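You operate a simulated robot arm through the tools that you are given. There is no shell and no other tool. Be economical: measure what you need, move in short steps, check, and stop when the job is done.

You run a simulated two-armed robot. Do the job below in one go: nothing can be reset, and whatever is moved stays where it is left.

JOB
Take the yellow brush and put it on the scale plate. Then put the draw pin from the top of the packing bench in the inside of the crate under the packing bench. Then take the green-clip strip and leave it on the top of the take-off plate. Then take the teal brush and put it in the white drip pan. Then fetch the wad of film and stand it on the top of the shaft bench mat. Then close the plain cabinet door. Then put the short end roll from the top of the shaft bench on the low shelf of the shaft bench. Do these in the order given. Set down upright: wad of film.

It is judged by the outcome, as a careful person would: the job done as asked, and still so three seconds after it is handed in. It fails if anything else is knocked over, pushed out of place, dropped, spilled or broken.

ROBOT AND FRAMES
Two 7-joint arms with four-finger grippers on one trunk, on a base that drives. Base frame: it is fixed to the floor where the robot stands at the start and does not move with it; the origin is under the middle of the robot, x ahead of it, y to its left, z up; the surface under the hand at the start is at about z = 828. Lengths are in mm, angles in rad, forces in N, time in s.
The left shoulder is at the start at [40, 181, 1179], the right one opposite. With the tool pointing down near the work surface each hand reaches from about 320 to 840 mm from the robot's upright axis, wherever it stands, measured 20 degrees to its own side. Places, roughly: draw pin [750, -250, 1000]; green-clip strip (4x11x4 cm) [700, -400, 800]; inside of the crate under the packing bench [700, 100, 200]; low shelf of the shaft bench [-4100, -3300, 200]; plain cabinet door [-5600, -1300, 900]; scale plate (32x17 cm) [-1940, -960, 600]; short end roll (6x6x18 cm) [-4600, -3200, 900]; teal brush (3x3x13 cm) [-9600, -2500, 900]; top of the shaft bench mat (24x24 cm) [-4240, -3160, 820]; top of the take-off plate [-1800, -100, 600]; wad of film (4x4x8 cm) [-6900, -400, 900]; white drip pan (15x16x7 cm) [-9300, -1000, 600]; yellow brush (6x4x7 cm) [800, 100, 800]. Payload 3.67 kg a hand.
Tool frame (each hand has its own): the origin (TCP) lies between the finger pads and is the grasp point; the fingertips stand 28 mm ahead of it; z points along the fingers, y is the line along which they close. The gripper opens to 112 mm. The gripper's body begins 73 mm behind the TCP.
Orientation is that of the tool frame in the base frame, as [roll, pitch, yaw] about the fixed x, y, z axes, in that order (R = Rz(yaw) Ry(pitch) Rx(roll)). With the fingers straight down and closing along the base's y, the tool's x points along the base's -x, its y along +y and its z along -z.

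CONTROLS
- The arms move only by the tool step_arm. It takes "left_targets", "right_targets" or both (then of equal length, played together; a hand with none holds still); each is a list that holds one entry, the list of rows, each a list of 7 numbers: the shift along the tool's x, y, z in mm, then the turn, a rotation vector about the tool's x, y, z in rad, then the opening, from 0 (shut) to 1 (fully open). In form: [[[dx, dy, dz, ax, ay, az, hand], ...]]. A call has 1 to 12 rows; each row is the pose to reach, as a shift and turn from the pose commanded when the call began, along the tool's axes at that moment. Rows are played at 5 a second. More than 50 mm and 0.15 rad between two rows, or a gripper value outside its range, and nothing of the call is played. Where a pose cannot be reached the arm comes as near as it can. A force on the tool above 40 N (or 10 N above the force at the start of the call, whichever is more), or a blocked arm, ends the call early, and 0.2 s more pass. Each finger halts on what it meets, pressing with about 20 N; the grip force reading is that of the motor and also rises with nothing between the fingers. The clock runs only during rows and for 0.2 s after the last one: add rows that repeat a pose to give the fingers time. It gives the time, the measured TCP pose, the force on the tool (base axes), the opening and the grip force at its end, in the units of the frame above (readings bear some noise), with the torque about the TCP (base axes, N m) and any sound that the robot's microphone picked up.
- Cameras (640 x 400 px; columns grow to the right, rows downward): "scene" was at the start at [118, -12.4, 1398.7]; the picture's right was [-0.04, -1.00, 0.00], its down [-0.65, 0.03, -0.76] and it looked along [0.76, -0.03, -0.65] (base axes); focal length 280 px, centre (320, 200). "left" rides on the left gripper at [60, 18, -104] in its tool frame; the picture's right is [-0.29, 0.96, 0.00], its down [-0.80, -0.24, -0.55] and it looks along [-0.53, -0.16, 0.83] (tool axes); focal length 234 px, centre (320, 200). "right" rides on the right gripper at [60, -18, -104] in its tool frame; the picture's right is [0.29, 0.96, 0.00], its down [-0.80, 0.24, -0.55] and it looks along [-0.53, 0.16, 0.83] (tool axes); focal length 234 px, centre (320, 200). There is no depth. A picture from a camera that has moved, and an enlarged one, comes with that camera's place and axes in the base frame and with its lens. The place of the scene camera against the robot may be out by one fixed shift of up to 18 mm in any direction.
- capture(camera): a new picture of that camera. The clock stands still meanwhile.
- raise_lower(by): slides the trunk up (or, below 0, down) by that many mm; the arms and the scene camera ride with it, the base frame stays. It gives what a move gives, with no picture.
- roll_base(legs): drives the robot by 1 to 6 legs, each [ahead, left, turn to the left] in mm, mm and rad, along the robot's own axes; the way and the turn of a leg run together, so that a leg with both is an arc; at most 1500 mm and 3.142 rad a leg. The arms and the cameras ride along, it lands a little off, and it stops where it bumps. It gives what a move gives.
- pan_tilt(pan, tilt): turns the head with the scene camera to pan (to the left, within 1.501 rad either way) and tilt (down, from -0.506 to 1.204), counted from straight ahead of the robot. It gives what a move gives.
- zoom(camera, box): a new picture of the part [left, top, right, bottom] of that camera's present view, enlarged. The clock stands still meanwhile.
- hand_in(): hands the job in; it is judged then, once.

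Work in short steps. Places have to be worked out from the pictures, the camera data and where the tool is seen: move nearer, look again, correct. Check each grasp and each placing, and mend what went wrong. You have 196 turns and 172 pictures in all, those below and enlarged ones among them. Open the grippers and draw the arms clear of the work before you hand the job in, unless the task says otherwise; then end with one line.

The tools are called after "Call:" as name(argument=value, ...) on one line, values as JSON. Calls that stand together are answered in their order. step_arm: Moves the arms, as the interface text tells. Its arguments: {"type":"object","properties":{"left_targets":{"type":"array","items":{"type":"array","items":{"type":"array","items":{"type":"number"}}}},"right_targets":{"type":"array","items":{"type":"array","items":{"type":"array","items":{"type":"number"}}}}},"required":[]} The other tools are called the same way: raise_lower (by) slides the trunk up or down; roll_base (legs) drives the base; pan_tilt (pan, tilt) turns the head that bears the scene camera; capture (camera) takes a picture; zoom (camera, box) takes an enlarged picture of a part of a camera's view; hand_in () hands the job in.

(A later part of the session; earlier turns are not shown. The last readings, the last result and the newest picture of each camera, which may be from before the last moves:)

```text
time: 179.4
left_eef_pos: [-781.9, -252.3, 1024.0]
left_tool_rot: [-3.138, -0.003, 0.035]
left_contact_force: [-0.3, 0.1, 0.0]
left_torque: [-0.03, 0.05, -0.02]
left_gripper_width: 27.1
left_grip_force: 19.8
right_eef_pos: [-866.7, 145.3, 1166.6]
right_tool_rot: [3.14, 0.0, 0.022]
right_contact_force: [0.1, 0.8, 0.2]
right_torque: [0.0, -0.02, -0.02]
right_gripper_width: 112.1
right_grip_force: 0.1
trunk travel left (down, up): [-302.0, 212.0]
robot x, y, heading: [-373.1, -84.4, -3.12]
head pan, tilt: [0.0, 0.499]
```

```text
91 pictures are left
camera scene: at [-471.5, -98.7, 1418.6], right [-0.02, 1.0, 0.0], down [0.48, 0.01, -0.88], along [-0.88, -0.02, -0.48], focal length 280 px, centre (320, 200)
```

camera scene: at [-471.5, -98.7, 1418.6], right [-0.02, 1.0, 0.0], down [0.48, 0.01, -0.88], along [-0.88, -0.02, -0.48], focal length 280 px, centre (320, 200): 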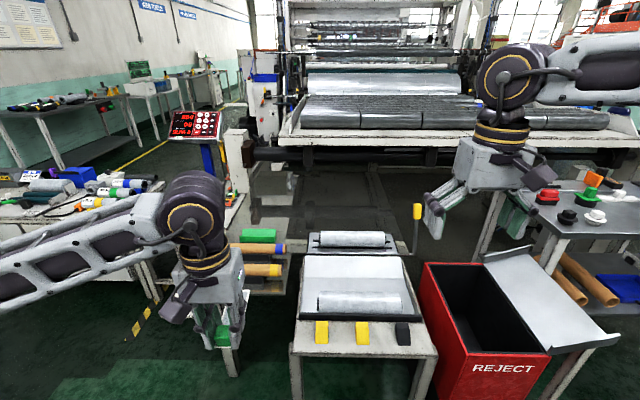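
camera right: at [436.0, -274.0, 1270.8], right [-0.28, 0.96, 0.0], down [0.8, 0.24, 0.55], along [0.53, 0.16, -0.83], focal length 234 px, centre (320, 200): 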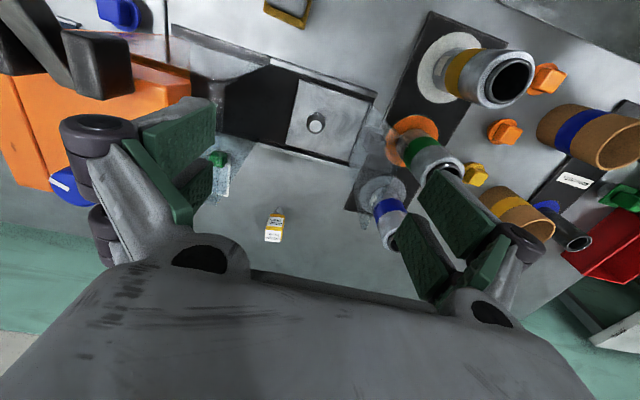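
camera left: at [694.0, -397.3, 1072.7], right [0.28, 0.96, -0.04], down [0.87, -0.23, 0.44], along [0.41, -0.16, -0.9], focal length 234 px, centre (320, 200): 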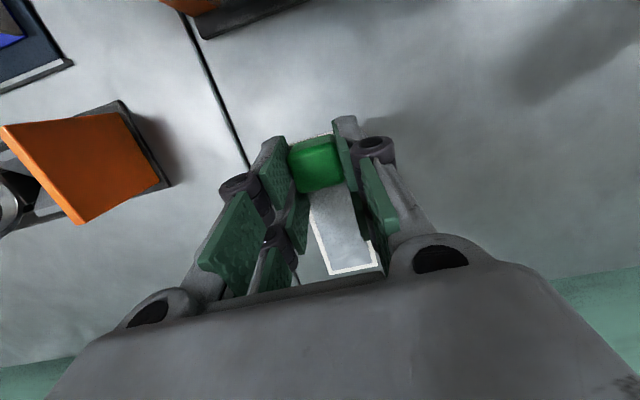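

I zoom to identify the take-off plate.

Call:
zoom(camera="scene", box=[230, 130, 450, 380])

```text
1.60 times, centred on (340, 255) of scene
camera zoom: at [-471.5, -98.7, 1418.6], right [-0.02, 1.0, 0.0], down [0.48, 0.01, -0.88], along [-0.88, -0.02, -0.48], focal length 448 px, centre (288, 112)
```

zoom: 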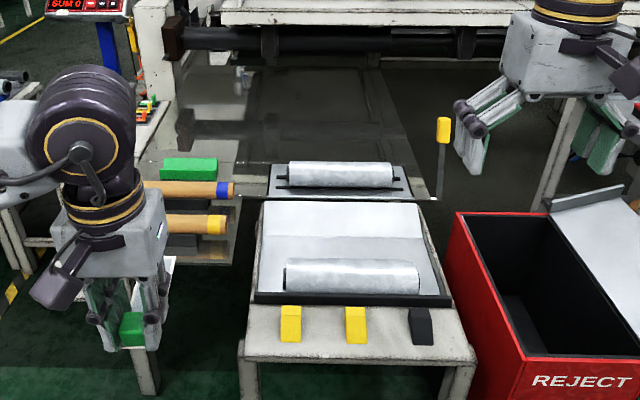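

The target may be the rear plate beyond the cutter bar or the white one. I move closer and higher for a better look.

Call:
roll_base(legs=[[220, 0, -0.02]])

Call:
raise_lower(by=200)

Call:
pan_tilt(pan=0.0, tilt=0.65)

Call:
capture(camera="scene")

Call:
zoom(camera="scene", box=[250, 80, 430, 210])

```text
time: 181.1
left_eef_pos: [-1002.3, -246.3, 1025.6]
left_tool_rot: [-3.139, -0.001, 0.012]
left_contact_force: [-0.1, 0.0, -1.2]
left_torque: [0.0, -0.02, 0.01]
left_gripper_width: 27.5
left_grip_force: 20.1
right_eef_pos: [-1078.3, 152.8, 1166.9]
right_tool_rot: [3.141, 0.001, 0.002]
right_contact_force: [-0.4, 0.4, 0.5]
right_torque: [0.02, 0.01, 0.01]
right_gripper_width: 112.1
right_grip_force: 0.0
trunk travel left (down, up): [-302.0, 212.0]
robot x, y, heading: [-592.8, -89.7, -3.14]
head pan, tilt: [0.0, 0.499]
```

```text
time: 183.3
left_eef_pos: [-1002.3, -247.4, 1225.1]
left_tool_rot: [-3.139, -0.001, 0.011]
left_contact_force: [-0.3, -0.3, -0.6]
left_torque: [0.03, 0.0, 0.01]
left_gripper_width: 27.3
left_grip_force: 20.2
right_eef_pos: [-1077.5, 152.9, 1367.0]
right_tool_rot: [-3.142, 0.001, 0.0]
right_contact_force: [0.4, 0.2, 0.0]
right_torque: [0.0, 0.02, -0.02]
right_gripper_width: 112.2
right_grip_force: 0.1
trunk travel left (down, up): [-502.0, 12.0]
robot x, y, heading: [-588.0, -90.0, -3.139]
head pan, tilt: [0.0, 0.499]
```

```text
time: 184.0
left_eef_pos: [-1002.0, -246.7, 1224.7]
left_tool_rot: [-3.139, -0.002, 0.011]
left_contact_force: [0.0, -0.6, -0.2]
left_torque: [0.01, -0.04, 0.02]
left_gripper_width: 27.4
left_grip_force: 20.2
right_eef_pos: [-1077.6, 152.2, 1366.9]
right_tool_rot: [-3.141, 0.0, 0.0]
right_contact_force: [-0.4, 0.2, -0.9]
right_torque: [-0.01, -0.02, 0.01]
right_gripper_width: 112.0
right_grip_force: 0.0
trunk travel left (down, up): [-502.0, 12.0]
robot x, y, heading: [-591.0, -89.8, -3.141]
head pan, tilt: [0.0, 0.649]
```

```text
89 pictures are left
camera scene: at [-684.0, -98.9, 1605.6], right [0.0, 1.0, 0.0], down [0.6, 0.0, -0.8], along [-0.8, 0.0, -0.6], focal length 280 px, centre (320, 200)
```

scene: 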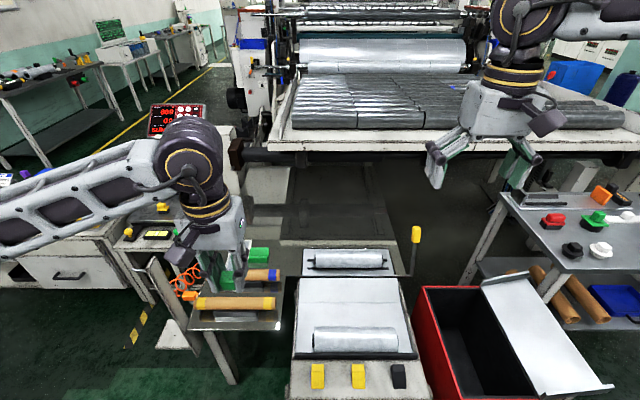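

```text
3.08 times, centred on (340, 145) of scene
camera zoom: at [-684.0, -98.9, 1605.6], right [0.0, 1.0, 0.0], down [0.6, 0.0, -0.8], along [-0.8, 0.0, -0.6], focal length 861 px, centre (258, 369)
```

zoom: 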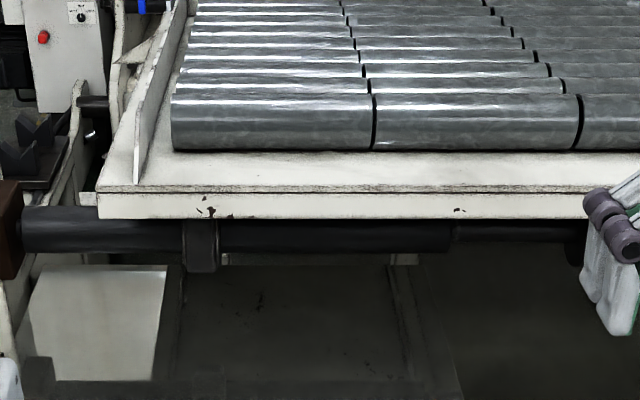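

The rear small plate is at x≈-1470..-1635, z≈594. I check the dark area behind it for another plate at x≈-1800.

Call:
zoom(camera="scene", box=[230, 150, 430, 300])

Call:
capture(camera="left")

```text
2.67 times, centred on (330, 225) of scene
camera zoom: at [-684.0, -98.9, 1605.6], right [0.0, 1.0, 0.0], down [0.6, 0.0, -0.8], along [-0.8, 0.0, -0.6], focal length 746 px, centre (293, 133)
```

zoom: 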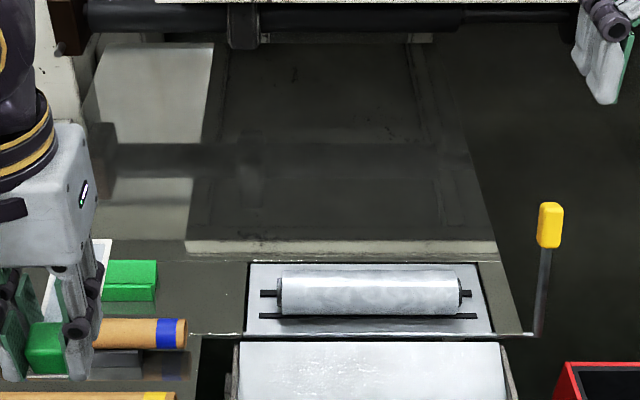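

```text
86 pictures are left
camera left: at [-941.3, -264.3, 1327.6], right [-0.28, -0.96, 0.0], down [-0.8, 0.23, 0.55], along [-0.53, 0.15, -0.83], focal length 234 px, centre (320, 200)
```

left: 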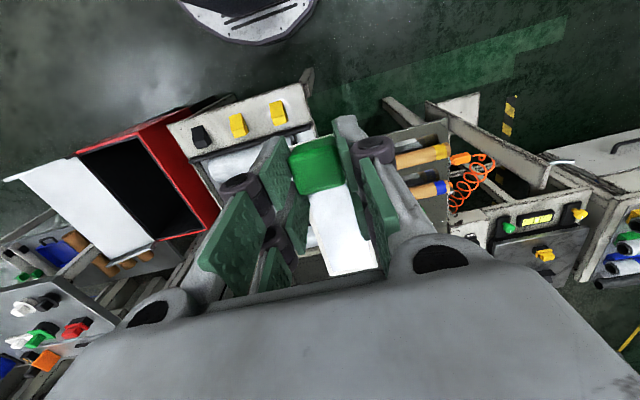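

The dark mirror-like table behind the cutter bar (x from -1440 backward, z≈594) is the take-off plate. I'll approach its free left part from the scale side: drive to about (-1200,-880), then turn right ≈1.05 rad.

Call:
roll_base(legs=[[0, 790, 0], [600, 0, 0], [0, 0, -1.05]])

Call:
pan_tilt(pan=0.0, tilt=0.8)

Call:
capture(camera="scene")

```text
time: 193.3
left_eef_pos: [-1639.8, -799.7, 1224.2]
left_tool_rot: [-3.138, 0.001, -0.582]
left_contact_force: [0.6, -0.1, -0.3]
left_torque: [-0.04, -0.04, 0.02]
left_gripper_width: 27.2
left_grip_force: 20.4
right_eef_pos: [-1478.3, -426.2, 1370.4]
right_tool_rot: [-3.138, 0.005, -0.596]
right_contact_force: [0.6, 1.0, -0.6]
right_torque: [-0.06, 0.05, 0.02]
right_gripper_width: 112.1
right_grip_force: 0.1
trunk travel left (down, up): [-502.0, 12.0]
robot x, y, heading: [-1207.7, -898.1, 2.547]
head pan, tilt: [0.0, 0.649]
stopped in leg 3: the robot was blocked; the commanded pose is now the measured one
```

```text
time: 194.0
left_eef_pos: [-1639.9, -800.5, 1225.3]
left_tool_rot: [-3.135, 0.002, -0.583]
left_contact_force: [0.8, -1.3, 1.0]
left_torque: [0.0, 0.01, 0.02]
left_gripper_width: 27.5
left_grip_force: 19.7
right_eef_pos: [-1478.7, -430.1, 1371.2]
right_tool_rot: [-3.134, 0.003, -0.596]
right_contact_force: [-0.2, 0.1, -0.4]
right_torque: [0.0, 0.0, 0.0]
right_gripper_width: 112.0
right_grip_force: 0.0
trunk travel left (down, up): [-502.0, 12.0]
robot x, y, heading: [-1206.2, -894.0, 2.551]
head pan, tilt: [0.0, 0.799]
```

```text
85 pictures are left
camera scene: at [-1282.8, -857.9, 1593.3], right [0.56, 0.83, 0.01], down [0.6, -0.4, -0.7], along [-0.58, 0.4, -0.71], focal length 280 px, centre (320, 200)
```

scene: 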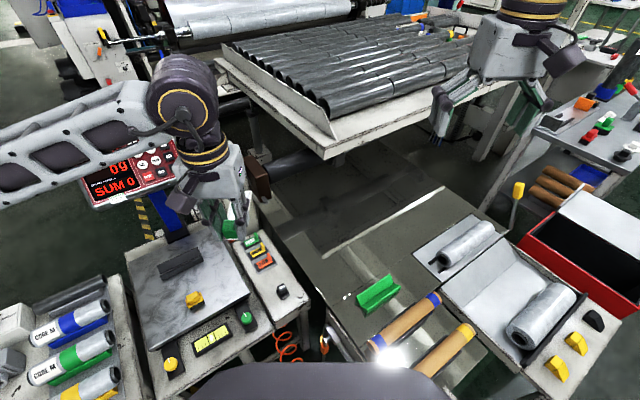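

Turning stopped at heading 2.55 (something touched the base), but the plate is well visible and its free left part at about (-1715,-470) is reachable. I ease the turn back slightly and move the hand over it.

Call:
roll_base(legs=[[0, 0, 0.03]])

Call:
step_arm(left_targets=[[[-31, -30, 0, 0, 0, 0, 0.1], [-62, -59, 0, 0, 0, 0, 0.1], [-94, -89, 0, 0, 0, 0, 0.1], [-125, -118, 0, 0, 0, 0, 0.1], [-157, -148, 0, 0, 0, 0, 0.1], [-188, -177, 0, 0, 0, 0, 0.1], [-220, -207, 0, 0, 0, 0, 0.1], [-245, -230, 0, 0, 0.05, 0, 0.1], [-245, -230, 0, 0, 0.14, 0, 0.1]]])

Call:
raise_lower(by=-250)

Call:
capture(camera="scene")

Call:
capture(camera="left")

```text
time: 194.8
left_eef_pos: [-1634.1, -814.4, 1228.7]
left_tool_rot: [-3.134, 0.009, -0.554]
left_contact_force: [0.1, -0.2, 0.1]
left_torque: [-0.01, 0.01, 0.0]
left_gripper_width: 27.5
left_grip_force: 20.0
right_eef_pos: [-1481.1, -437.1, 1373.4]
right_tool_rot: [-3.138, 0.011, -0.566]
right_contact_force: [-1.1, -1.0, 0.1]
right_torque: [0.01, 0.01, 0.02]
right_gripper_width: 112.1
right_grip_force: 0.1
trunk travel left (down, up): [-502.0, 12.0]
robot x, y, heading: [-1209.9, -892.1, 2.578]
head pan, tilt: [0.0, 0.799]
```

```text
time: 196.8
left_eef_pos: [-1724.9, -488.2, 1228.3]
left_tool_rot: [-3.134, -0.133, -0.553]
left_contact_force: [-1.1, 0.4, -0.4]
left_torque: [0.01, -0.02, 0.0]
left_gripper_width: 27.3
left_grip_force: 20.1
right_eef_pos: [-1486.2, -437.0, 1372.5]
right_tool_rot: [-3.137, 0.008, -0.566]
right_contact_force: [-0.3, 0.2, 0.3]
right_torque: [0.02, 0.01, 0.0]
right_gripper_width: 112.1
right_grip_force: 0.0
trunk travel left (down, up): [-502.0, 12.0]
robot x, y, heading: [-1204.8, -894.9, 2.577]
head pan, tilt: [0.0, 0.799]
```

```text
time: 199.1
left_eef_pos: [-1632.6, -494.4, 998.9]
left_tool_rot: [-3.138, -0.104, -0.732]
left_contact_force: [-7.0, -1.5, -0.4]
left_torque: [0.12, -0.56, 0.04]
left_gripper_width: 27.4
left_grip_force: 20.0
right_eef_pos: [-1398.4, -441.6, 1130.9]
right_tool_rot: [-3.13, -0.002, -0.666]
right_contact_force: [1.2, 2.8, -0.6]
right_torque: [-0.19, 0.24, 0.01]
right_gripper_width: 112.0
right_grip_force: 0.1
trunk travel left (down, up): [-268.0, 246.0]
robot x, y, heading: [-1168.2, -927.9, 2.465]
head pan, tilt: [0.0, 0.799]
stopped: the arm was blocked; the commanded pose is now the measured one
```

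```text
84 pictures are left
camera scene: at [-1289.1, -971.3, 1368.9], right [0.62, 0.78, 0.08], down [0.59, -0.39, -0.7], along [-0.52, 0.49, -0.71], focal length 280 px, centre (320, 200)
```

scene: 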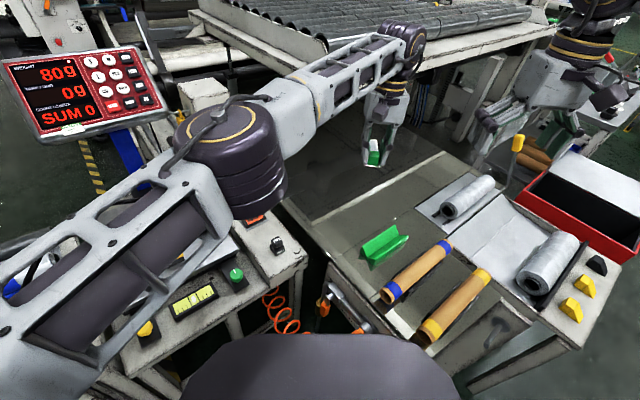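

```text
83 pictures are left
camera left: at [-1607.9, -541.5, 1107.5], right [-0.85, -0.52, -0.03], down [-0.47, 0.75, 0.47], along [-0.22, 0.42, -0.88], focal length 234 px, centre (320, 200)
```

left: 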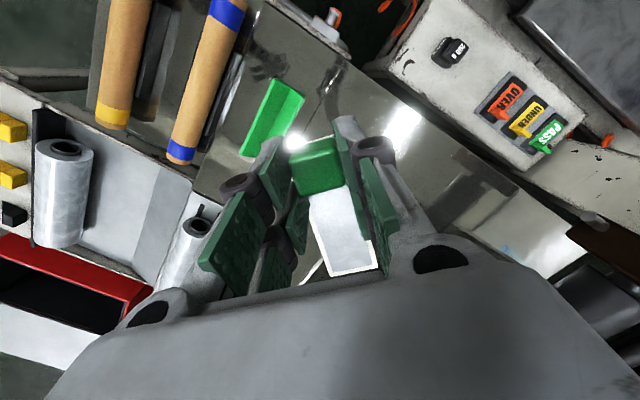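

Blocked again with the robot tilting. I raise the trunk and look at what's around the base on the right.

Call:
raise_lower(by=60)

Call:
pan_tilt(pan=-0.9, tilt=1.1)

Call:
capture(camera="scene")

Call:
pan_tilt(pan=0.5, tilt=1.1)

Call:
capture(camera="scene")

```text
time: 199.4
left_eef_pos: [-1651.0, -505.7, 996.1]
left_tool_rot: [3.064, -0.073, -0.682]
left_contact_force: [-0.1, 0.4, -0.6]
left_torque: [-0.09, 0.0, 0.0]
left_gripper_width: 27.3
left_grip_force: 20.2
right_eef_pos: [-1351.4, -389.8, 1097.8]
right_tool_rot: [3.085, 0.001, -0.622]
right_contact_force: [-1.6, 0.3, 5.0]
right_torque: [-0.08, -0.2, -0.01]
right_gripper_width: 111.5
right_grip_force: 0.1
trunk travel left (down, up): [-272.0, 242.0]
robot x, y, heading: [-1172.4, -931.7, 2.492]
head pan, tilt: [0.0, 0.799]
stopped: the arm was blocked; the commanded pose is now the measured one
```

```text
time: 200.6
left_eef_pos: [-1645.8, -511.4, 994.1]
left_tool_rot: [3.076, -0.078, -0.71]
left_contact_force: [-0.1, 0.6, -0.2]
left_torque: [0.01, -0.01, -0.01]
left_gripper_width: 27.5
left_grip_force: 19.8
right_eef_pos: [-1369.1, -394.3, 1100.3]
right_tool_rot: [3.098, -0.004, -0.62]
right_contact_force: [0.0, 1.3, -0.1]
right_torque: [0.01, 0.04, 0.0]
right_gripper_width: 112.1
right_grip_force: 0.0
trunk travel left (down, up): [-272.0, 242.0]
robot x, y, heading: [-1175.3, -931.0, 2.507]
head pan, tilt: [-0.901, 1.1]
```

```text
82 pictures are left
camera scene: at [-1195.4, -951.8, 1353.4], right [1.0, 0.04, 0.01], down [0.04, -0.86, -0.51], along [-0.01, 0.51, -0.86], focal length 280 px, centre (320, 200)
```

scene: 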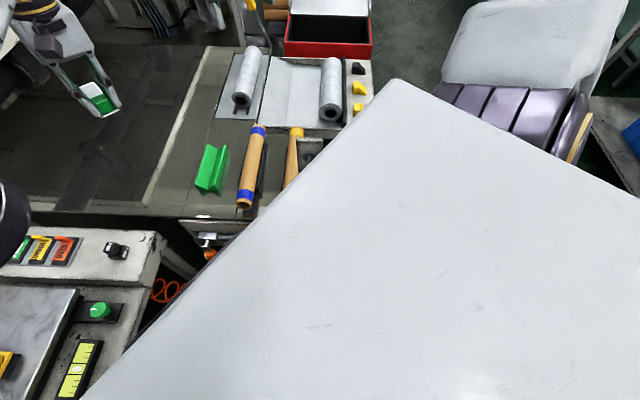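

```text
time: 202.2
left_eef_pos: [-1653.9, -505.9, 993.9]
left_tool_rot: [3.08, -0.076, -0.695]
left_contact_force: [-0.7, 0.2, 0.3]
left_torque: [0.01, 0.04, 0.03]
left_gripper_width: 27.4
left_grip_force: 20.5
right_eef_pos: [-1351.8, -393.0, 1099.4]
right_tool_rot: [3.112, -0.008, -0.63]
right_contact_force: [0.1, 0.4, 1.0]
right_torque: [-0.01, -0.05, 0.0]
right_gripper_width: 112.4
right_grip_force: 0.0
trunk travel left (down, up): [-272.0, 242.0]
robot x, y, heading: [-1168.9, -926.8, 2.479]
head pan, tilt: [0.499, 1.1]
```

```text
81 pictures are left
camera scene: at [-1282.4, -1010.9, 1346.8], right [0.16, 0.98, 0.08], down [0.89, -0.11, -0.43], along [-0.42, 0.14, -0.9], focal length 280 px, centre (320, 200)
```

scene: 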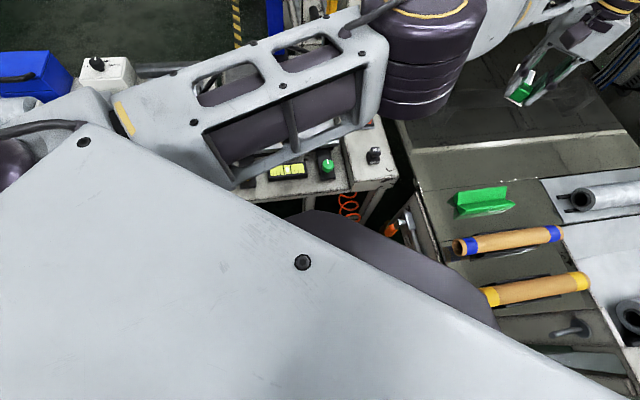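

The robot leans and seems jammed; I back the base away a little to free it.

Call:
roll_base(legs=[[-100, 0, 0]])

Call:
pan_tilt(pan=-0.3, tilt=0.9)

Call:
capture(camera="scene")

```text
time: 202.9
left_eef_pos: [-1645.1, -530.7, 964.9]
left_tool_rot: [2.962, -0.061, -0.54]
left_contact_force: [0.2, 0.5, 0.7]
left_torque: [-0.05, 0.0, 0.04]
left_gripper_width: 27.1
left_grip_force: 20.3
right_eef_pos: [-1299.2, -297.9, 1029.6]
right_tool_rot: [2.991, 0.0, -0.583]
right_contact_force: [-3.7, 2.0, 3.8]
right_torque: [-0.1, -0.32, 0.07]
right_gripper_width: 111.3
right_grip_force: 0.1
trunk travel left (down, up): [-272.0, 242.0]
robot x, y, heading: [-1179.2, -936.2, 2.524]
head pan, tilt: [0.499, 1.1]
stopped in leg 1: the robot was blocked; the commanded pose is now the measured one
```

```text
time: 204.0
left_eef_pos: [-1660.0, -523.6, 959.1]
left_tool_rot: [2.977, -0.072, -0.54]
left_contact_force: [-0.1, -0.1, -0.3]
left_torque: [0.01, -0.06, 0.03]
left_gripper_width: 27.2
left_grip_force: 20.3
right_eef_pos: [-1286.1, -302.9, 1028.5]
right_tool_rot: [3.001, -0.019, -0.611]
right_contact_force: [0.5, 0.0, -0.4]
right_torque: [0.05, 0.08, 0.03]
right_gripper_width: 112.1
right_grip_force: 0.0
trunk travel left (down, up): [-272.0, 242.0]
robot x, y, heading: [-1166.6, -931.7, 2.496]
head pan, tilt: [-0.3, 0.901]
```

```text
80 pictures are left
camera scene: at [-1256.6, -959.0, 1365.2], right [0.81, 0.58, 0.07], down [0.48, -0.59, -0.65], along [-0.34, 0.56, -0.76], focal length 280 px, centre (320, 200)
```

scene: 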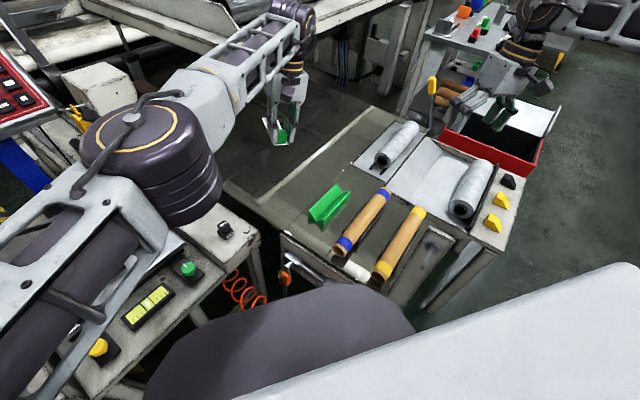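

The base seems wedged between scale table and rack. I try to unwedge by turning back left while moving straight out (+x).

Call:
roll_base(legs=[[-40, -30, 0.15]])

```text
time: 204.8
left_eef_pos: [-1659.3, -558.5, 933.1]
left_tool_rot: [2.864, -0.04, -0.372]
left_contact_force: [-3.9, 0.7, 0.4]
left_torque: [0.06, -0.31, 0.09]
left_gripper_width: 27.6
left_grip_force: 20.2
right_eef_pos: [-1252.6, -213.6, 967.9]
right_tool_rot: [2.896, -0.023, -0.813]
right_contact_force: [-3.0, 0.5, 2.8]
right_torque: [-0.06, -0.29, 0.06]
right_gripper_width: 111.7
right_grip_force: 0.0
trunk travel left (down, up): [-272.0, 242.0]
robot x, y, heading: [-1177.2, -934.1, 2.542]
head pan, tilt: [-0.3, 0.901]
stopped in leg 1: the robot was blocked; the commanded pose is now the measured one
```

Tilt grows with backing; backing is what tips it. I undo by going the opposite way in a small step.

Call:
roll_base(legs=[[30, 25, -0.1]])

```text
time: 205.5
left_eef_pos: [-1680.9, -574.6, 871.5]
left_tool_rot: [2.813, -0.089, -0.349]
left_contact_force: [-0.7, 0.6, 2.0]
left_torque: [0.05, -0.06, 0.02]
left_gripper_width: 27.4
left_grip_force: 20.2
right_eef_pos: [-1315.2, -158.8, 997.7]
right_tool_rot: [2.813, 0.034, -1.042]
right_contact_force: [1.7, 0.1, -1.1]
right_torque: [-0.04, 0.2, -0.02]
right_gripper_width: 112.0
right_grip_force: 0.1
trunk travel left (down, up): [-272.0, 242.0]
robot x, y, heading: [-1170.6, -935.5, 2.51]
head pan, tilt: [-0.3, 0.901]
stopped in leg 1: the robot was blocked; the commanded pose is now the measured one
```

I check the actual robot attitude via the camera.

Call:
capture(camera="scene")

Call:
capture(camera="right")

```text
79 pictures are left
camera scene: at [-1240.2, -956.2, 1366.4], right [0.8, 0.59, 0.05], down [0.48, -0.59, -0.65], along [-0.36, 0.55, -0.75], focal length 280 px, centre (320, 200)
```

scene: 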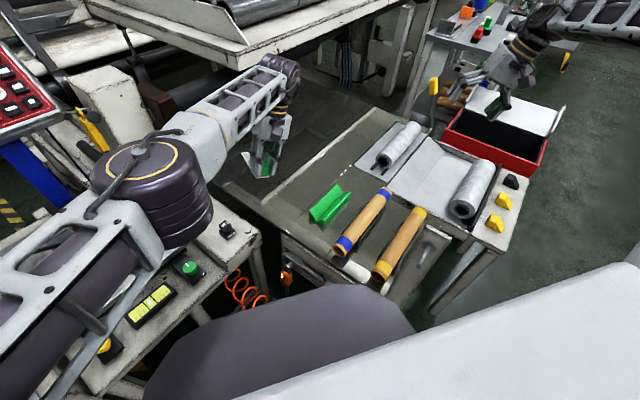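

```text
78 pictures are left
camera right: at [-1240.5, -186.8, 1088.3], right [-0.63, -0.71, 0.3], down [-0.43, 0.65, 0.63], along [-0.64, 0.27, -0.72], focal length 234 px, centre (320, 200)
```

right: 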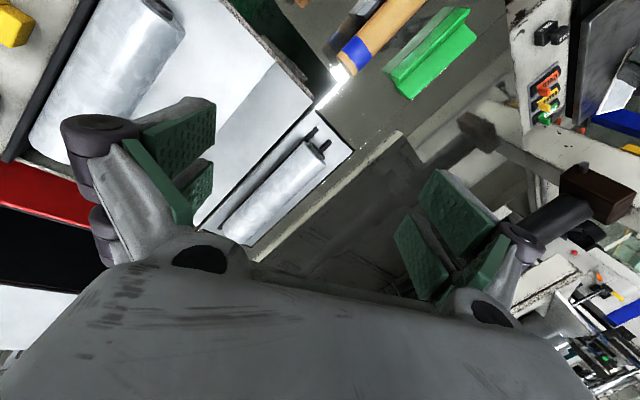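

The robot itself tilts only ≈0.06; the arms drifted. I try pure left turn to undo the wedge.

Call:
roll_base(legs=[[0, 0, 0.3]])

Call:
pan_tilt(pan=-0.6, tilt=1.2)

Call:
capture(camera="scene")

```text
time: 206.2
left_eef_pos: [-1656.5, -584.7, 856.6]
left_tool_rot: [2.69, -0.034, -0.248]
left_contact_force: [-4.5, -1.6, 0.3]
left_torque: [0.13, -0.39, 0.19]
left_gripper_width: 27.3
left_grip_force: 19.5
right_eef_pos: [-1307.4, -128.3, 975.3]
right_tool_rot: [2.622, -0.108, -1.248]
right_contact_force: [0.5, -0.1, -1.1]
right_torque: [-0.08, 0.08, 0.02]
right_gripper_width: 112.0
right_grip_force: 0.1
trunk travel left (down, up): [-272.0, 242.0]
robot x, y, heading: [-1169.6, -935.0, 2.513]
head pan, tilt: [-0.3, 0.901]
stopped in leg 1: the robot was blocked; the commanded pose is now the measured one
```

```text
time: 207.0
left_eef_pos: [-1673.3, -603.6, 852.6]
left_tool_rot: [2.697, -0.042, -0.219]
left_contact_force: [-0.4, -1.1, -1.1]
left_torque: [-0.01, -0.03, 0.02]
left_gripper_width: 27.2
left_grip_force: 20.0
right_eef_pos: [-1334.7, -133.6, 976.5]
right_tool_rot: [2.627, -0.091, -1.198]
right_contact_force: [-1.1, -0.7, 0.1]
right_torque: [-0.01, -0.01, 0.02]
right_gripper_width: 111.9
right_grip_force: 0.0
trunk travel left (down, up): [-272.0, 242.0]
robot x, y, heading: [-1172.4, -936.2, 2.53]
head pan, tilt: [-0.6, 1.201]
```

```text
77 pictures are left
camera scene: at [-1198.8, -961.0, 1346.7], right [0.94, 0.35, 0.02], down [0.33, -0.85, -0.42], along [-0.13, 0.4, -0.91], focal length 280 px, centre (320, 200)
```

scene: 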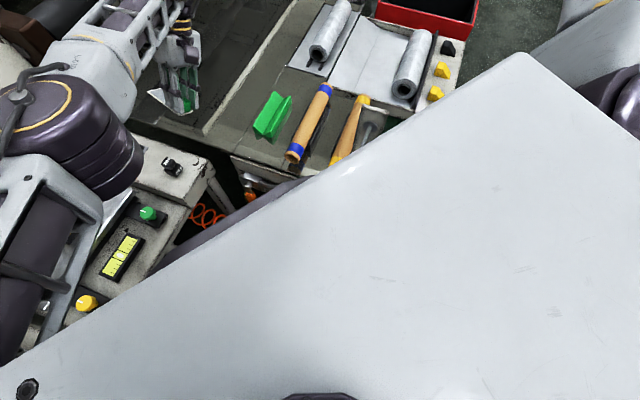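

I try raising the trunk again, the reverse of what caused the jam.

Call:
raise_lower(by=120)

```text
time: 207.3
left_eef_pos: [-1686.2, -619.2, 840.9]
left_tool_rot: [2.654, -0.037, -0.161]
left_contact_force: [1.2, -1.6, -0.3]
left_torque: [0.02, 0.06, -0.02]
left_gripper_width: 27.3
left_grip_force: 20.0
right_eef_pos: [-1388.0, -132.1, 1062.7]
right_tool_rot: [2.461, -0.062, -1.187]
right_contact_force: [3.4, 1.0, 0.8]
right_torque: [-0.1, 0.23, -0.01]
right_gripper_width: 111.1
right_grip_force: 0.0
trunk travel left (down, up): [-275.0, 239.0]
robot x, y, heading: [-1167.2, -933.3, 2.522]
head pan, tilt: [-0.6, 1.201]
stopped: the arm was blocked; the commanded pose is now the measured one
```

The right arm keeps moving — perhaps it is what's caught. Look to the right side.

Call:
pan_tilt(pan=-1.3, tilt=0.6)

Call:
capture(camera="scene")

Call:
pan_tilt(pan=0.9, tilt=0.8)

Call:
capture(camera="scene")

```text
time: 208.4
left_eef_pos: [-1681.8, -609.8, 837.7]
left_tool_rot: [2.646, -0.034, -0.172]
left_contact_force: [0.9, -0.9, 0.5]
left_torque: [0.03, -0.01, -0.04]
left_gripper_width: 27.3
left_grip_force: 19.6
right_eef_pos: [-1364.4, -122.4, 1055.5]
right_tool_rot: [2.468, -0.076, -1.231]
right_contact_force: [-1.1, 0.4, 0.0]
right_torque: [-0.01, -0.03, 0.01]
right_gripper_width: 112.2
right_grip_force: 0.0
trunk travel left (down, up): [-275.0, 239.0]
robot x, y, heading: [-1172.5, -934.6, 2.508]
head pan, tilt: [-1.3, 0.6]
```

```text
76 pictures are left
camera scene: at [-1170.2, -935.7, 1395.7], right [0.94, -0.35, 0.0], down [-0.18, -0.47, -0.86], along [0.3, 0.81, -0.51], focal length 280 px, centre (320, 200)
```

scene: 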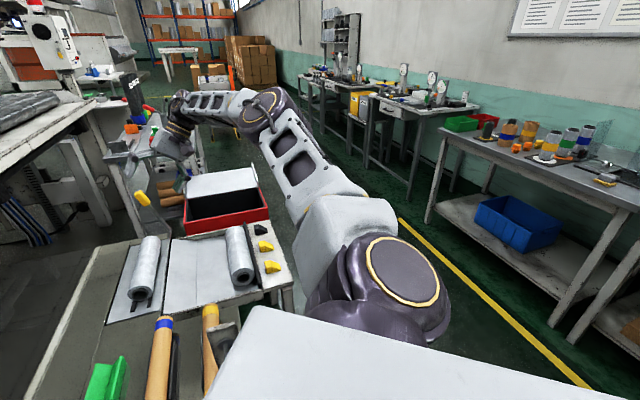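

```text
time: 210.5
left_eef_pos: [-1683.2, -607.5, 839.1]
left_tool_rot: [2.648, -0.035, -0.172]
left_contact_force: [0.3, -0.2, -0.4]
left_torque: [0.0, 0.0, 0.03]
left_gripper_width: 27.2
left_grip_force: 19.7
right_eef_pos: [-1361.5, -123.7, 1055.1]
right_tool_rot: [2.468, -0.081, -1.239]
right_contact_force: [-0.2, 0.0, 0.0]
right_torque: [0.02, -0.02, 0.0]
right_gripper_width: 112.0
right_grip_force: 0.0
trunk travel left (down, up): [-275.0, 239.0]
robot x, y, heading: [-1168.5, -933.7, 2.506]
head pan, tilt: [0.901, 0.799]
```

```text
75 pictures are left
camera scene: at [-1282.8, -1039.3, 1369.4], right [-0.26, 0.96, 0.06], down [0.71, 0.23, -0.67], along [-0.65, -0.13, -0.74], focal length 280 px, centre (320, 200)
```

scene: 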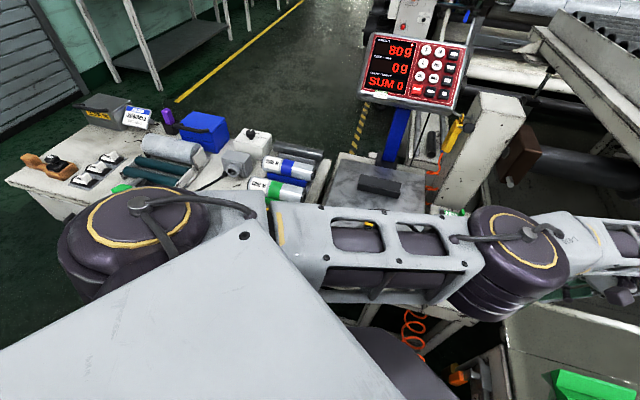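

Neither arm touches anything; the base itself must be caught. Try a pure left strafe, away from the rack leg.

Call:
roll_base(legs=[[0, 60, 0]])

```text
time: 211.2
left_eef_pos: [-1675.6, -622.8, 835.4]
left_tool_rot: [2.553, 0.038, -0.067]
left_contact_force: [-0.8, 0.2, 0.2]
left_torque: [0.07, -0.03, 0.01]
left_gripper_width: 27.3
left_grip_force: 20.0
right_eef_pos: [-1394.4, -151.1, 1220.7]
right_tool_rot: [2.119, -0.035, -1.103]
right_contact_force: [0.2, -0.3, -0.1]
right_torque: [0.01, -0.02, -0.02]
right_gripper_width: 111.9
right_grip_force: 0.1
trunk travel left (down, up): [-275.0, 239.0]
robot x, y, heading: [-1172.3, -932.8, 2.497]
head pan, tilt: [0.901, 0.799]
stopped in leg 1: the robot was blocked; the commanded pose is now the measured one
```

Readings suggest the controller stops because of the tilt mismatch, letting the arms drift. I first put both hands upright and high, then try raising in several short tries.

Call:
step_arm(left_targets=[[[0, 14, -20, 0.08, 0, 0, 0.1], [0, 28, -42, 0.16, 0, 0, 0.1], [0, 42, -63, 0.24, 0, 0, 0.1], [0, 56, -84, 0.32, 0, 0, 0.1], [0, 70, -105, 0.4, 0, 0, 0.1], [0, 83, -125, 0.5, 0, 0, 0.1], [0, 83, -125, 0.58, 0, 0, 0.1], [0, 83, -125, 0.58, 0, 0, 0.1]]], right_targets=[[[0, 0, 0, 0.12, 0, 0, 1], [0, 0, 0, 0.24, 0, 0, 1], [0, 0, 0, 0.36, 0, 0, 1], [0, 0, 0, 0.48, 0, 0, 1], [0, 0, 0, 0.6, 0, 0, 1], [0, 0, 0, 0.72, 0, 0, 1], [0, 0, 0, 0.84, 0, 0, 1], [0, 0, 0, 0.96, 0, 0, 1]]])

Call:
raise_lower(by=60)

Call:
raise_lower(by=60)

```text
time: 211.5
left_eef_pos: [-1674.9, -626.7, 834.9]
left_tool_rot: [2.528, 0.076, -0.022]
left_contact_force: [-0.1, -0.5, -0.3]
left_torque: [0.06, 0.01, -0.01]
left_gripper_width: 27.2
left_grip_force: 19.8
right_eef_pos: [-1387.7, -170.6, 1262.0]
right_tool_rot: [2.061, -0.018, -1.01]
right_contact_force: [-1.7, 0.2, 0.7]
right_torque: [0.0, -0.02, -0.01]
right_gripper_width: 112.1
right_grip_force: 0.1
right hand out of reach, approached as far as the arm can: row 1
trunk travel left (down, up): [-275.0, 239.0]
robot x, y, heading: [-1170.3, -937.5, 2.5]
head pan, tilt: [0.901, 0.799]
stopped in row 1 (right hand): the arm was blocked; the commanded pose is now the measured one
```

```text
time: 211.9
left_eef_pos: [-1656.6, -625.3, 839.5]
left_tool_rot: [2.485, 0.121, 0.005]
left_contact_force: [0.7, 0.2, -0.2]
left_torque: [-0.03, 0.01, -0.02]
left_gripper_width: 27.4
left_grip_force: 20.1
right_eef_pos: [-1333.3, -160.1, 1303.7]
right_tool_rot: [1.958, 0.039, -1.031]
right_contact_force: [-2.8, -0.4, -0.5]
right_torque: [0.01, -0.15, 0.09]
right_gripper_width: 112.4
right_grip_force: 0.1
trunk travel left (down, up): [-278.0, 236.0]
robot x, y, heading: [-1172.8, -938.4, 2.499]
head pan, tilt: [0.901, 0.799]
stopped: the arm was blocked; the commanded pose is now the measured one
```

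```text
time: 212.2
left_eef_pos: [-1664.8, -638.5, 846.8]
left_tool_rot: [2.452, 0.162, 0.068]
left_contact_force: [-0.1, 1.2, -0.1]
left_torque: [-0.03, 0.0, -0.04]
left_gripper_width: 27.1
left_grip_force: 19.6
right_eef_pos: [-1296.1, -142.9, 1277.5]
right_tool_rot: [1.9, -0.008, -1.054]
right_contact_force: [-3.5, -0.6, 0.3]
right_torque: [0.05, -0.14, 0.11]
right_gripper_width: 112.0
right_grip_force: 0.0
trunk travel left (down, up): [-282.0, 232.0]
robot x, y, heading: [-1173.3, -940.7, 2.504]
head pan, tilt: [0.901, 0.799]
stopped: the arm was blocked; the commanded pose is now the measured one
```

Only-left arm command next: lift the left hand to see whether it relieves the tilt.

Call:
step_arm(left_targets=[[[0, 26, -31, 0, 0, 0, 0.1], [0, 52, -62, 0, 0, 0, 0.1], [0, 78, -93, 0, 0, 0, 0.1], [0, 104, -124, 0, 0, 0, 0.1]]])

Call:
pan_tilt(pan=0.3, tilt=0.9)

Call:
capture(camera="scene")

```text
time: 212.6
left_eef_pos: [-1661.8, -649.2, 860.0]
left_tool_rot: [2.394, 0.152, 0.055]
left_contact_force: [-0.7, -0.2, 0.3]
left_torque: [0.03, 0.0, 0.02]
left_gripper_width: 27.7
left_grip_force: 20.2
right_eef_pos: [-1273.9, -141.1, 1301.3]
right_tool_rot: [1.827, 0.04, -1.053]
right_contact_force: [-4.0, -0.1, -0.4]
right_torque: [0.04, -0.1, 0.12]
right_gripper_width: 111.9
right_grip_force: 0.0
trunk travel left (down, up): [-282.0, 232.0]
robot x, y, heading: [-1171.7, -939.3, 2.519]
head pan, tilt: [0.901, 0.799]
stopped in row 2 (left hand): the arm was blocked; the commanded pose is now the measured one
```

```text
time: 213.6
left_eef_pos: [-1661.3, -654.1, 856.7]
left_tool_rot: [2.386, 0.144, 0.049]
left_contact_force: [-0.5, 0.5, -0.4]
left_torque: [0.01, 0.02, -0.03]
left_gripper_width: 27.1
left_grip_force: 20.3
right_eef_pos: [-1285.4, -141.7, 1300.1]
right_tool_rot: [1.836, 0.038, -1.048]
right_contact_force: [0.0, 0.1, -0.1]
right_torque: [-0.01, 0.01, -0.07]
right_gripper_width: 112.0
right_grip_force: 0.1
trunk travel left (down, up): [-282.0, 232.0]
robot x, y, heading: [-1174.6, -941.5, 2.518]
head pan, tilt: [0.3, 0.901]
```

```text
74 pictures are left
camera scene: at [-1256.4, -984.3, 1371.8], right [0.31, 0.95, 0.05], down [0.75, -0.21, -0.63], along [-0.59, 0.24, -0.78], focal length 280 px, centre (320, 200)
```

scene: 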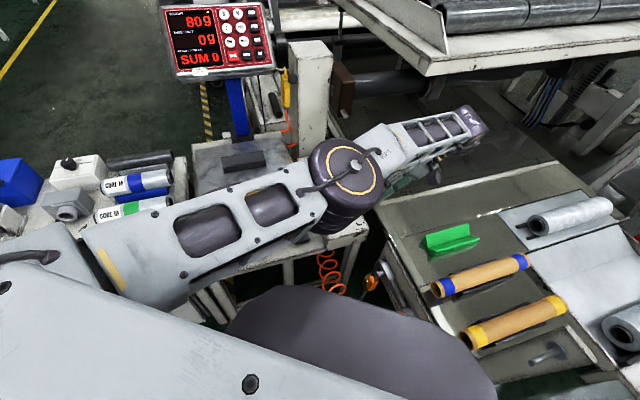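

The trunk gains 3–4 mm per try; I repeat the raise several times in one go.

Call:
raise_lower(by=200)

Call:
raise_lower(by=200)

Call:
raise_lower(by=200)

Call:
raise_lower(by=200)

```text
time: 214.0
left_eef_pos: [-1662.1, -656.5, 854.3]
left_tool_rot: [2.379, 0.17, 0.083]
left_contact_force: [0.0, -0.5, -0.7]
left_torque: [0.02, -0.01, 0.0]
left_gripper_width: 27.3
left_grip_force: 19.8
right_eef_pos: [-1259.3, -133.6, 1294.7]
right_tool_rot: [1.782, 0.033, -1.063]
right_contact_force: [-1.3, -0.3, 0.1]
right_torque: [0.01, -0.03, 0.02]
right_gripper_width: 112.0
right_grip_force: 0.1
trunk travel left (down, up): [-284.0, 229.0]
robot x, y, heading: [-1174.5, -940.4, 2.522]
head pan, tilt: [0.3, 0.901]
stopped: the arm was blocked; the commanded pose is now the measured one
```

```text
time: 216.1
left_eef_pos: [-1658.2, -613.8, 1037.9]
left_tool_rot: [2.335, 0.154, 0.047]
left_contact_force: [-0.9, -0.6, 0.2]
left_torque: [-0.01, -0.01, -0.02]
left_gripper_width: 27.2
left_grip_force: 20.2
right_eef_pos: [-1275.8, -78.3, 1452.6]
right_tool_rot: [1.803, -0.01, -1.049]
right_contact_force: [-0.9, -0.6, -0.1]
right_torque: [0.0, -0.02, -0.02]
right_gripper_width: 111.7
right_grip_force: 0.1
trunk travel left (down, up): [-484.0, 29.0]
robot x, y, heading: [-1170.3, -941.5, 2.521]
head pan, tilt: [0.3, 0.901]
```

```text
time: 216.9
left_eef_pos: [-1656.0, -614.0, 1065.4]
left_tool_rot: [2.333, 0.155, 0.047]
left_contact_force: [0.4, -0.1, -1.2]
left_torque: [0.0, 0.02, -0.06]
left_gripper_width: 27.3
left_grip_force: 19.9
right_eef_pos: [-1275.0, -76.8, 1481.5]
right_tool_rot: [1.803, -0.011, -1.048]
right_contact_force: [-0.4, -0.2, -0.2]
right_torque: [-0.02, 0.04, -0.01]
right_gripper_width: 111.8
right_grip_force: 0.0
right hand out of reach, approached as far as the arm can: row 1
trunk travel left (down, up): [-514.0, 0.0]
robot x, y, heading: [-1173.6, -941.4, 2.516]
head pan, tilt: [0.3, 0.901]
```

```text
time: 217.4
left_eef_pos: [-1656.3, -612.5, 1064.9]
left_tool_rot: [2.334, 0.155, 0.047]
left_contact_force: [-0.6, 0.4, 0.0]
left_torque: [0.02, 0.0, 0.02]
left_gripper_width: 27.0
left_grip_force: 19.9
right_eef_pos: [-1274.6, -76.7, 1479.9]
right_tool_rot: [1.803, -0.014, -1.048]
right_contact_force: [-0.3, -0.9, -0.4]
right_torque: [0.0, -0.02, 0.01]
right_gripper_width: 111.9
right_grip_force: 0.2
right hand out of reach, approached as far as the arm can: row 1
trunk travel left (down, up): [-514.0, 0.0]
robot x, y, heading: [-1173.9, -940.6, 2.529]
head pan, tilt: [0.3, 0.901]
```

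Freed. Now set the hands upright again.

Call:
step_arm(left_targets=[[[0, 0, 0, 0.12, 0, 0, 0.1], [0, 0, 0, 0.24, 0, 0, 0.1], [0, 0, 0, 0.36, 0, 0, 0.1], [0, 0, 0, 0.48, 0, 0, 0.1], [0, 0, 0, 0.6, 0, 0, 0.1], [0, 0, 0, 0.72, 0, 0, 0.1], [0, 0, 0, 0.8, 0, 0, 0.1], [0, 0, 0, 0.8, 0, 0, 0.1], [0, 0, 0, 0.8, 0, 0, 0.1], [0, 0, 0, 0.8, 0, 0, 0.1]]], right_targets=[[[0, 0, 0, 0.13, 0, 0, 1], [0, 0, 0, 0.26, 0, 0, 1], [0, 0, 0, 0.39, 0, 0, 1], [0, 0, 0, 0.52, 0, 0, 1], [0, 0, 0, 0.65, 0, 0, 1], [0, 0, 0, 0.78, 0, 0, 1], [0, 0, 0, 0.91, 0, 0, 1], [0, 0, 0, 1.04, 0, 0, 1], [0, 0, 0, 1.17, 0, 0, 1], [0, 0, 0, 1.3, 0, 0, 1]]])

Call:
capture(camera="scene")

Call:
capture(camera="left")

```text
time: 219.6
left_eef_pos: [-1655.4, -612.5, 1065.7]
left_tool_rot: [3.134, 0.155, 0.043]
left_contact_force: [-0.1, 0.7, -0.5]
left_torque: [0.02, 0.0, -0.01]
left_gripper_width: 27.5
left_grip_force: 20.3
right_eef_pos: [-1275.2, -78.7, 1478.9]
right_tool_rot: [3.107, -0.003, -1.049]
right_contact_force: [-0.1, -0.5, -1.0]
right_torque: [0.03, 0.03, -0.01]
right_gripper_width: 111.7
right_grip_force: 0.0
right hand out of reach, approached as far as the arm can: row 1, 2, 3, 4, 5, 6, 7, 8, 9
trunk travel left (down, up): [-514.0, 0.0]
robot x, y, heading: [-1174.3, -941.8, 2.521]
head pan, tilt: [0.3, 0.901]
```

```text
73 pictures are left
camera scene: at [-1247.9, -914.2, 1596.1], right [0.31, 0.95, 0.0], down [0.74, -0.25, -0.62], along [-0.59, 0.2, -0.78], focal length 280 px, centre (320, 200)
```

scene: 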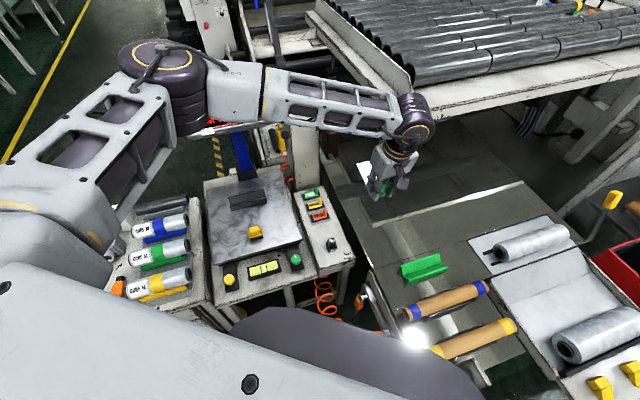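

```text
72 pictures are left
camera left: at [-1579.3, -626.8, 1157.7], right [-0.24, -0.97, 0.05], down [-0.71, 0.21, 0.67], along [-0.66, 0.12, -0.74], focal length 234 px, centre (320, 200)
```

left: 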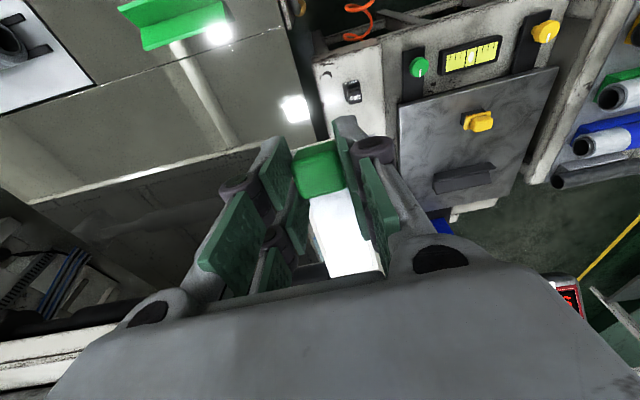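

Robot level again, nothing disturbed. I move away from the rack (strafe left ~70), then turn right about 0.6 with clearance.

Call:
roll_base(legs=[[-18, 75, 0]])

Call:
roll_base(legs=[[0, 0, -0.6]])

Call:
pan_tilt(pan=0.1, tilt=0.9)

Call:
capture(camera="scene")

```text
time: 220.6
left_eef_pos: [-1679.9, -674.8, 1064.4]
left_tool_rot: [3.129, 0.157, 0.04]
left_contact_force: [-0.3, 0.3, 0.9]
left_torque: [-0.08, 0.03, 0.0]
left_gripper_width: 27.1
left_grip_force: 19.8
right_eef_pos: [-1296.0, -138.8, 1471.4]
right_tool_rot: [3.098, -0.008, -1.053]
right_contact_force: [0.5, 0.9, 0.7]
right_torque: [-0.1, 0.07, 0.03]
right_gripper_width: 112.1
right_grip_force: 0.1
trunk travel left (down, up): [-514.0, 0.0]
robot x, y, heading: [-1197.2, -1010.0, 2.516]
head pan, tilt: [0.3, 0.901]
```

```text
time: 222.8
left_eef_pos: [-1413.9, -466.9, 1065.5]
left_tool_rot: [3.132, 0.153, -0.557]
left_contact_force: [-0.7, 0.2, -0.3]
left_torque: [0.04, -0.02, 0.01]
left_gripper_width: 27.2
left_grip_force: 19.9
right_eef_pos: [-796.8, -241.7, 1478.2]
right_tool_rot: [3.106, -0.007, -1.652]
right_contact_force: [-0.7, 0.2, -0.2]
right_torque: [0.02, 0.03, 0.01]
right_gripper_width: 112.2
right_grip_force: 0.0
trunk travel left (down, up): [-514.0, 0.0]
robot x, y, heading: [-1199.8, -1009.2, 1.923]
head pan, tilt: [0.3, 0.901]
```

```text
time: 223.6
left_eef_pos: [-1414.0, -465.9, 1065.7]
left_tool_rot: [3.133, 0.154, -0.557]
left_contact_force: [0.6, -0.3, -0.7]
left_torque: [0.0, 0.01, 0.01]
left_gripper_width: 27.3
left_grip_force: 20.3
right_eef_pos: [-797.3, -240.6, 1477.5]
right_tool_rot: [3.103, -0.004, -1.651]
right_contact_force: [0.2, 0.3, -0.4]
right_torque: [-0.02, -0.01, 0.0]
right_gripper_width: 112.0
right_grip_force: 0.1
trunk travel left (down, up): [-514.0, 0.0]
robot x, y, heading: [-1202.4, -1010.3, 1.925]
head pan, tilt: [0.099, 0.901]
```

```text
71 pictures are left
camera scene: at [-1227.0, -932.1, 1596.2], right [0.9, 0.44, 0.0], down [0.34, -0.71, -0.62], along [-0.27, 0.56, -0.78], focal length 280 px, centre (320, 200)
```

scene: 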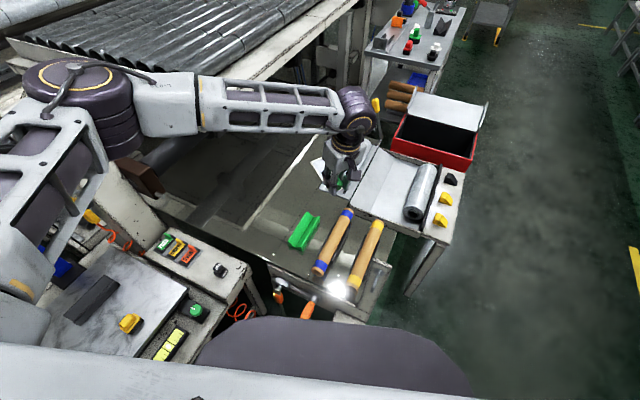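

Clear now. The take-off plate is the polished dark surface; I bring the hand over (-1690,-440), levelling the strip.

Call:
step_arm(left_targets=[[[-41, 20, 0, 0, 0.05, 0, 0.1], [-82, 41, 0, 0, 0.1, 0, 0.1], [-124, 62, 0, 0, 0.15, 0, 0.1], [-165, 83, 0, 0, 0.2, 0, 0.1], [-206, 103, 10, 0, 0.25, 0, 0.1], [-248, 124, 30, 0, 0.29, 0, 0.1]]])

Call:
raise_lower(by=-60)

Call:
raise_lower(by=-60)

Call:
capture(camera="scene")

```text
refused: row 6 steps farther than a row can; nothing moved
```

```text
time: 224.6
left_eef_pos: [-1413.8, -466.2, 1006.3]
left_tool_rot: [3.133, 0.154, -0.558]
left_contact_force: [0.1, 0.0, -0.2]
left_torque: [0.03, -0.04, 0.0]
left_gripper_width: 27.6
left_grip_force: 20.2
right_eef_pos: [-797.4, -241.0, 1418.7]
right_tool_rot: [3.103, -0.006, -1.651]
right_contact_force: [-0.2, -0.7, 1.2]
right_torque: [0.03, 0.03, -0.03]
right_gripper_width: 112.0
right_grip_force: 0.0
trunk travel left (down, up): [-454.0, 60.0]
robot x, y, heading: [-1199.5, -1011.1, 1.924]
head pan, tilt: [0.099, 0.901]
```

```text
time: 225.6
left_eef_pos: [-1412.5, -467.3, 945.1]
left_tool_rot: [3.133, 0.154, -0.557]
left_contact_force: [0.0, 0.8, -0.7]
left_torque: [-0.03, 0.01, 0.0]
left_gripper_width: 27.1
left_grip_force: 19.7
right_eef_pos: [-797.9, -240.1, 1357.4]
right_tool_rot: [3.103, -0.006, -1.65]
right_contact_force: [0.2, -0.1, 0.4]
right_torque: [-0.01, -0.04, -0.02]
right_gripper_width: 112.0
right_grip_force: 0.1
trunk travel left (down, up): [-394.0, 120.0]
robot x, y, heading: [-1201.9, -1010.8, 1.925]
head pan, tilt: [0.099, 0.901]
```

```text
70 pictures are left
camera scene: at [-1227.1, -932.1, 1476.2], right [0.9, 0.44, 0.0], down [0.34, -0.71, -0.62], along [-0.27, 0.56, -0.78], focal length 280 px, centre (320, 200)
```

scene: 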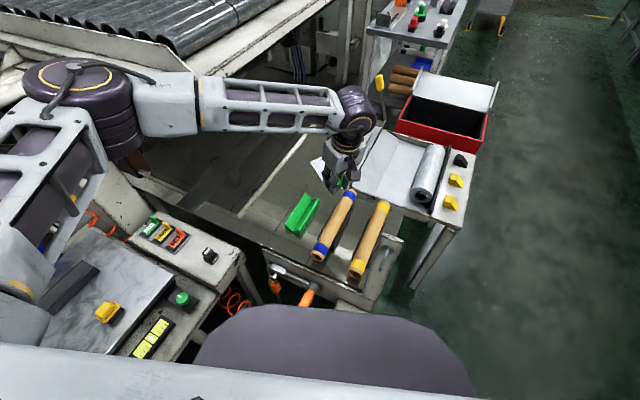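

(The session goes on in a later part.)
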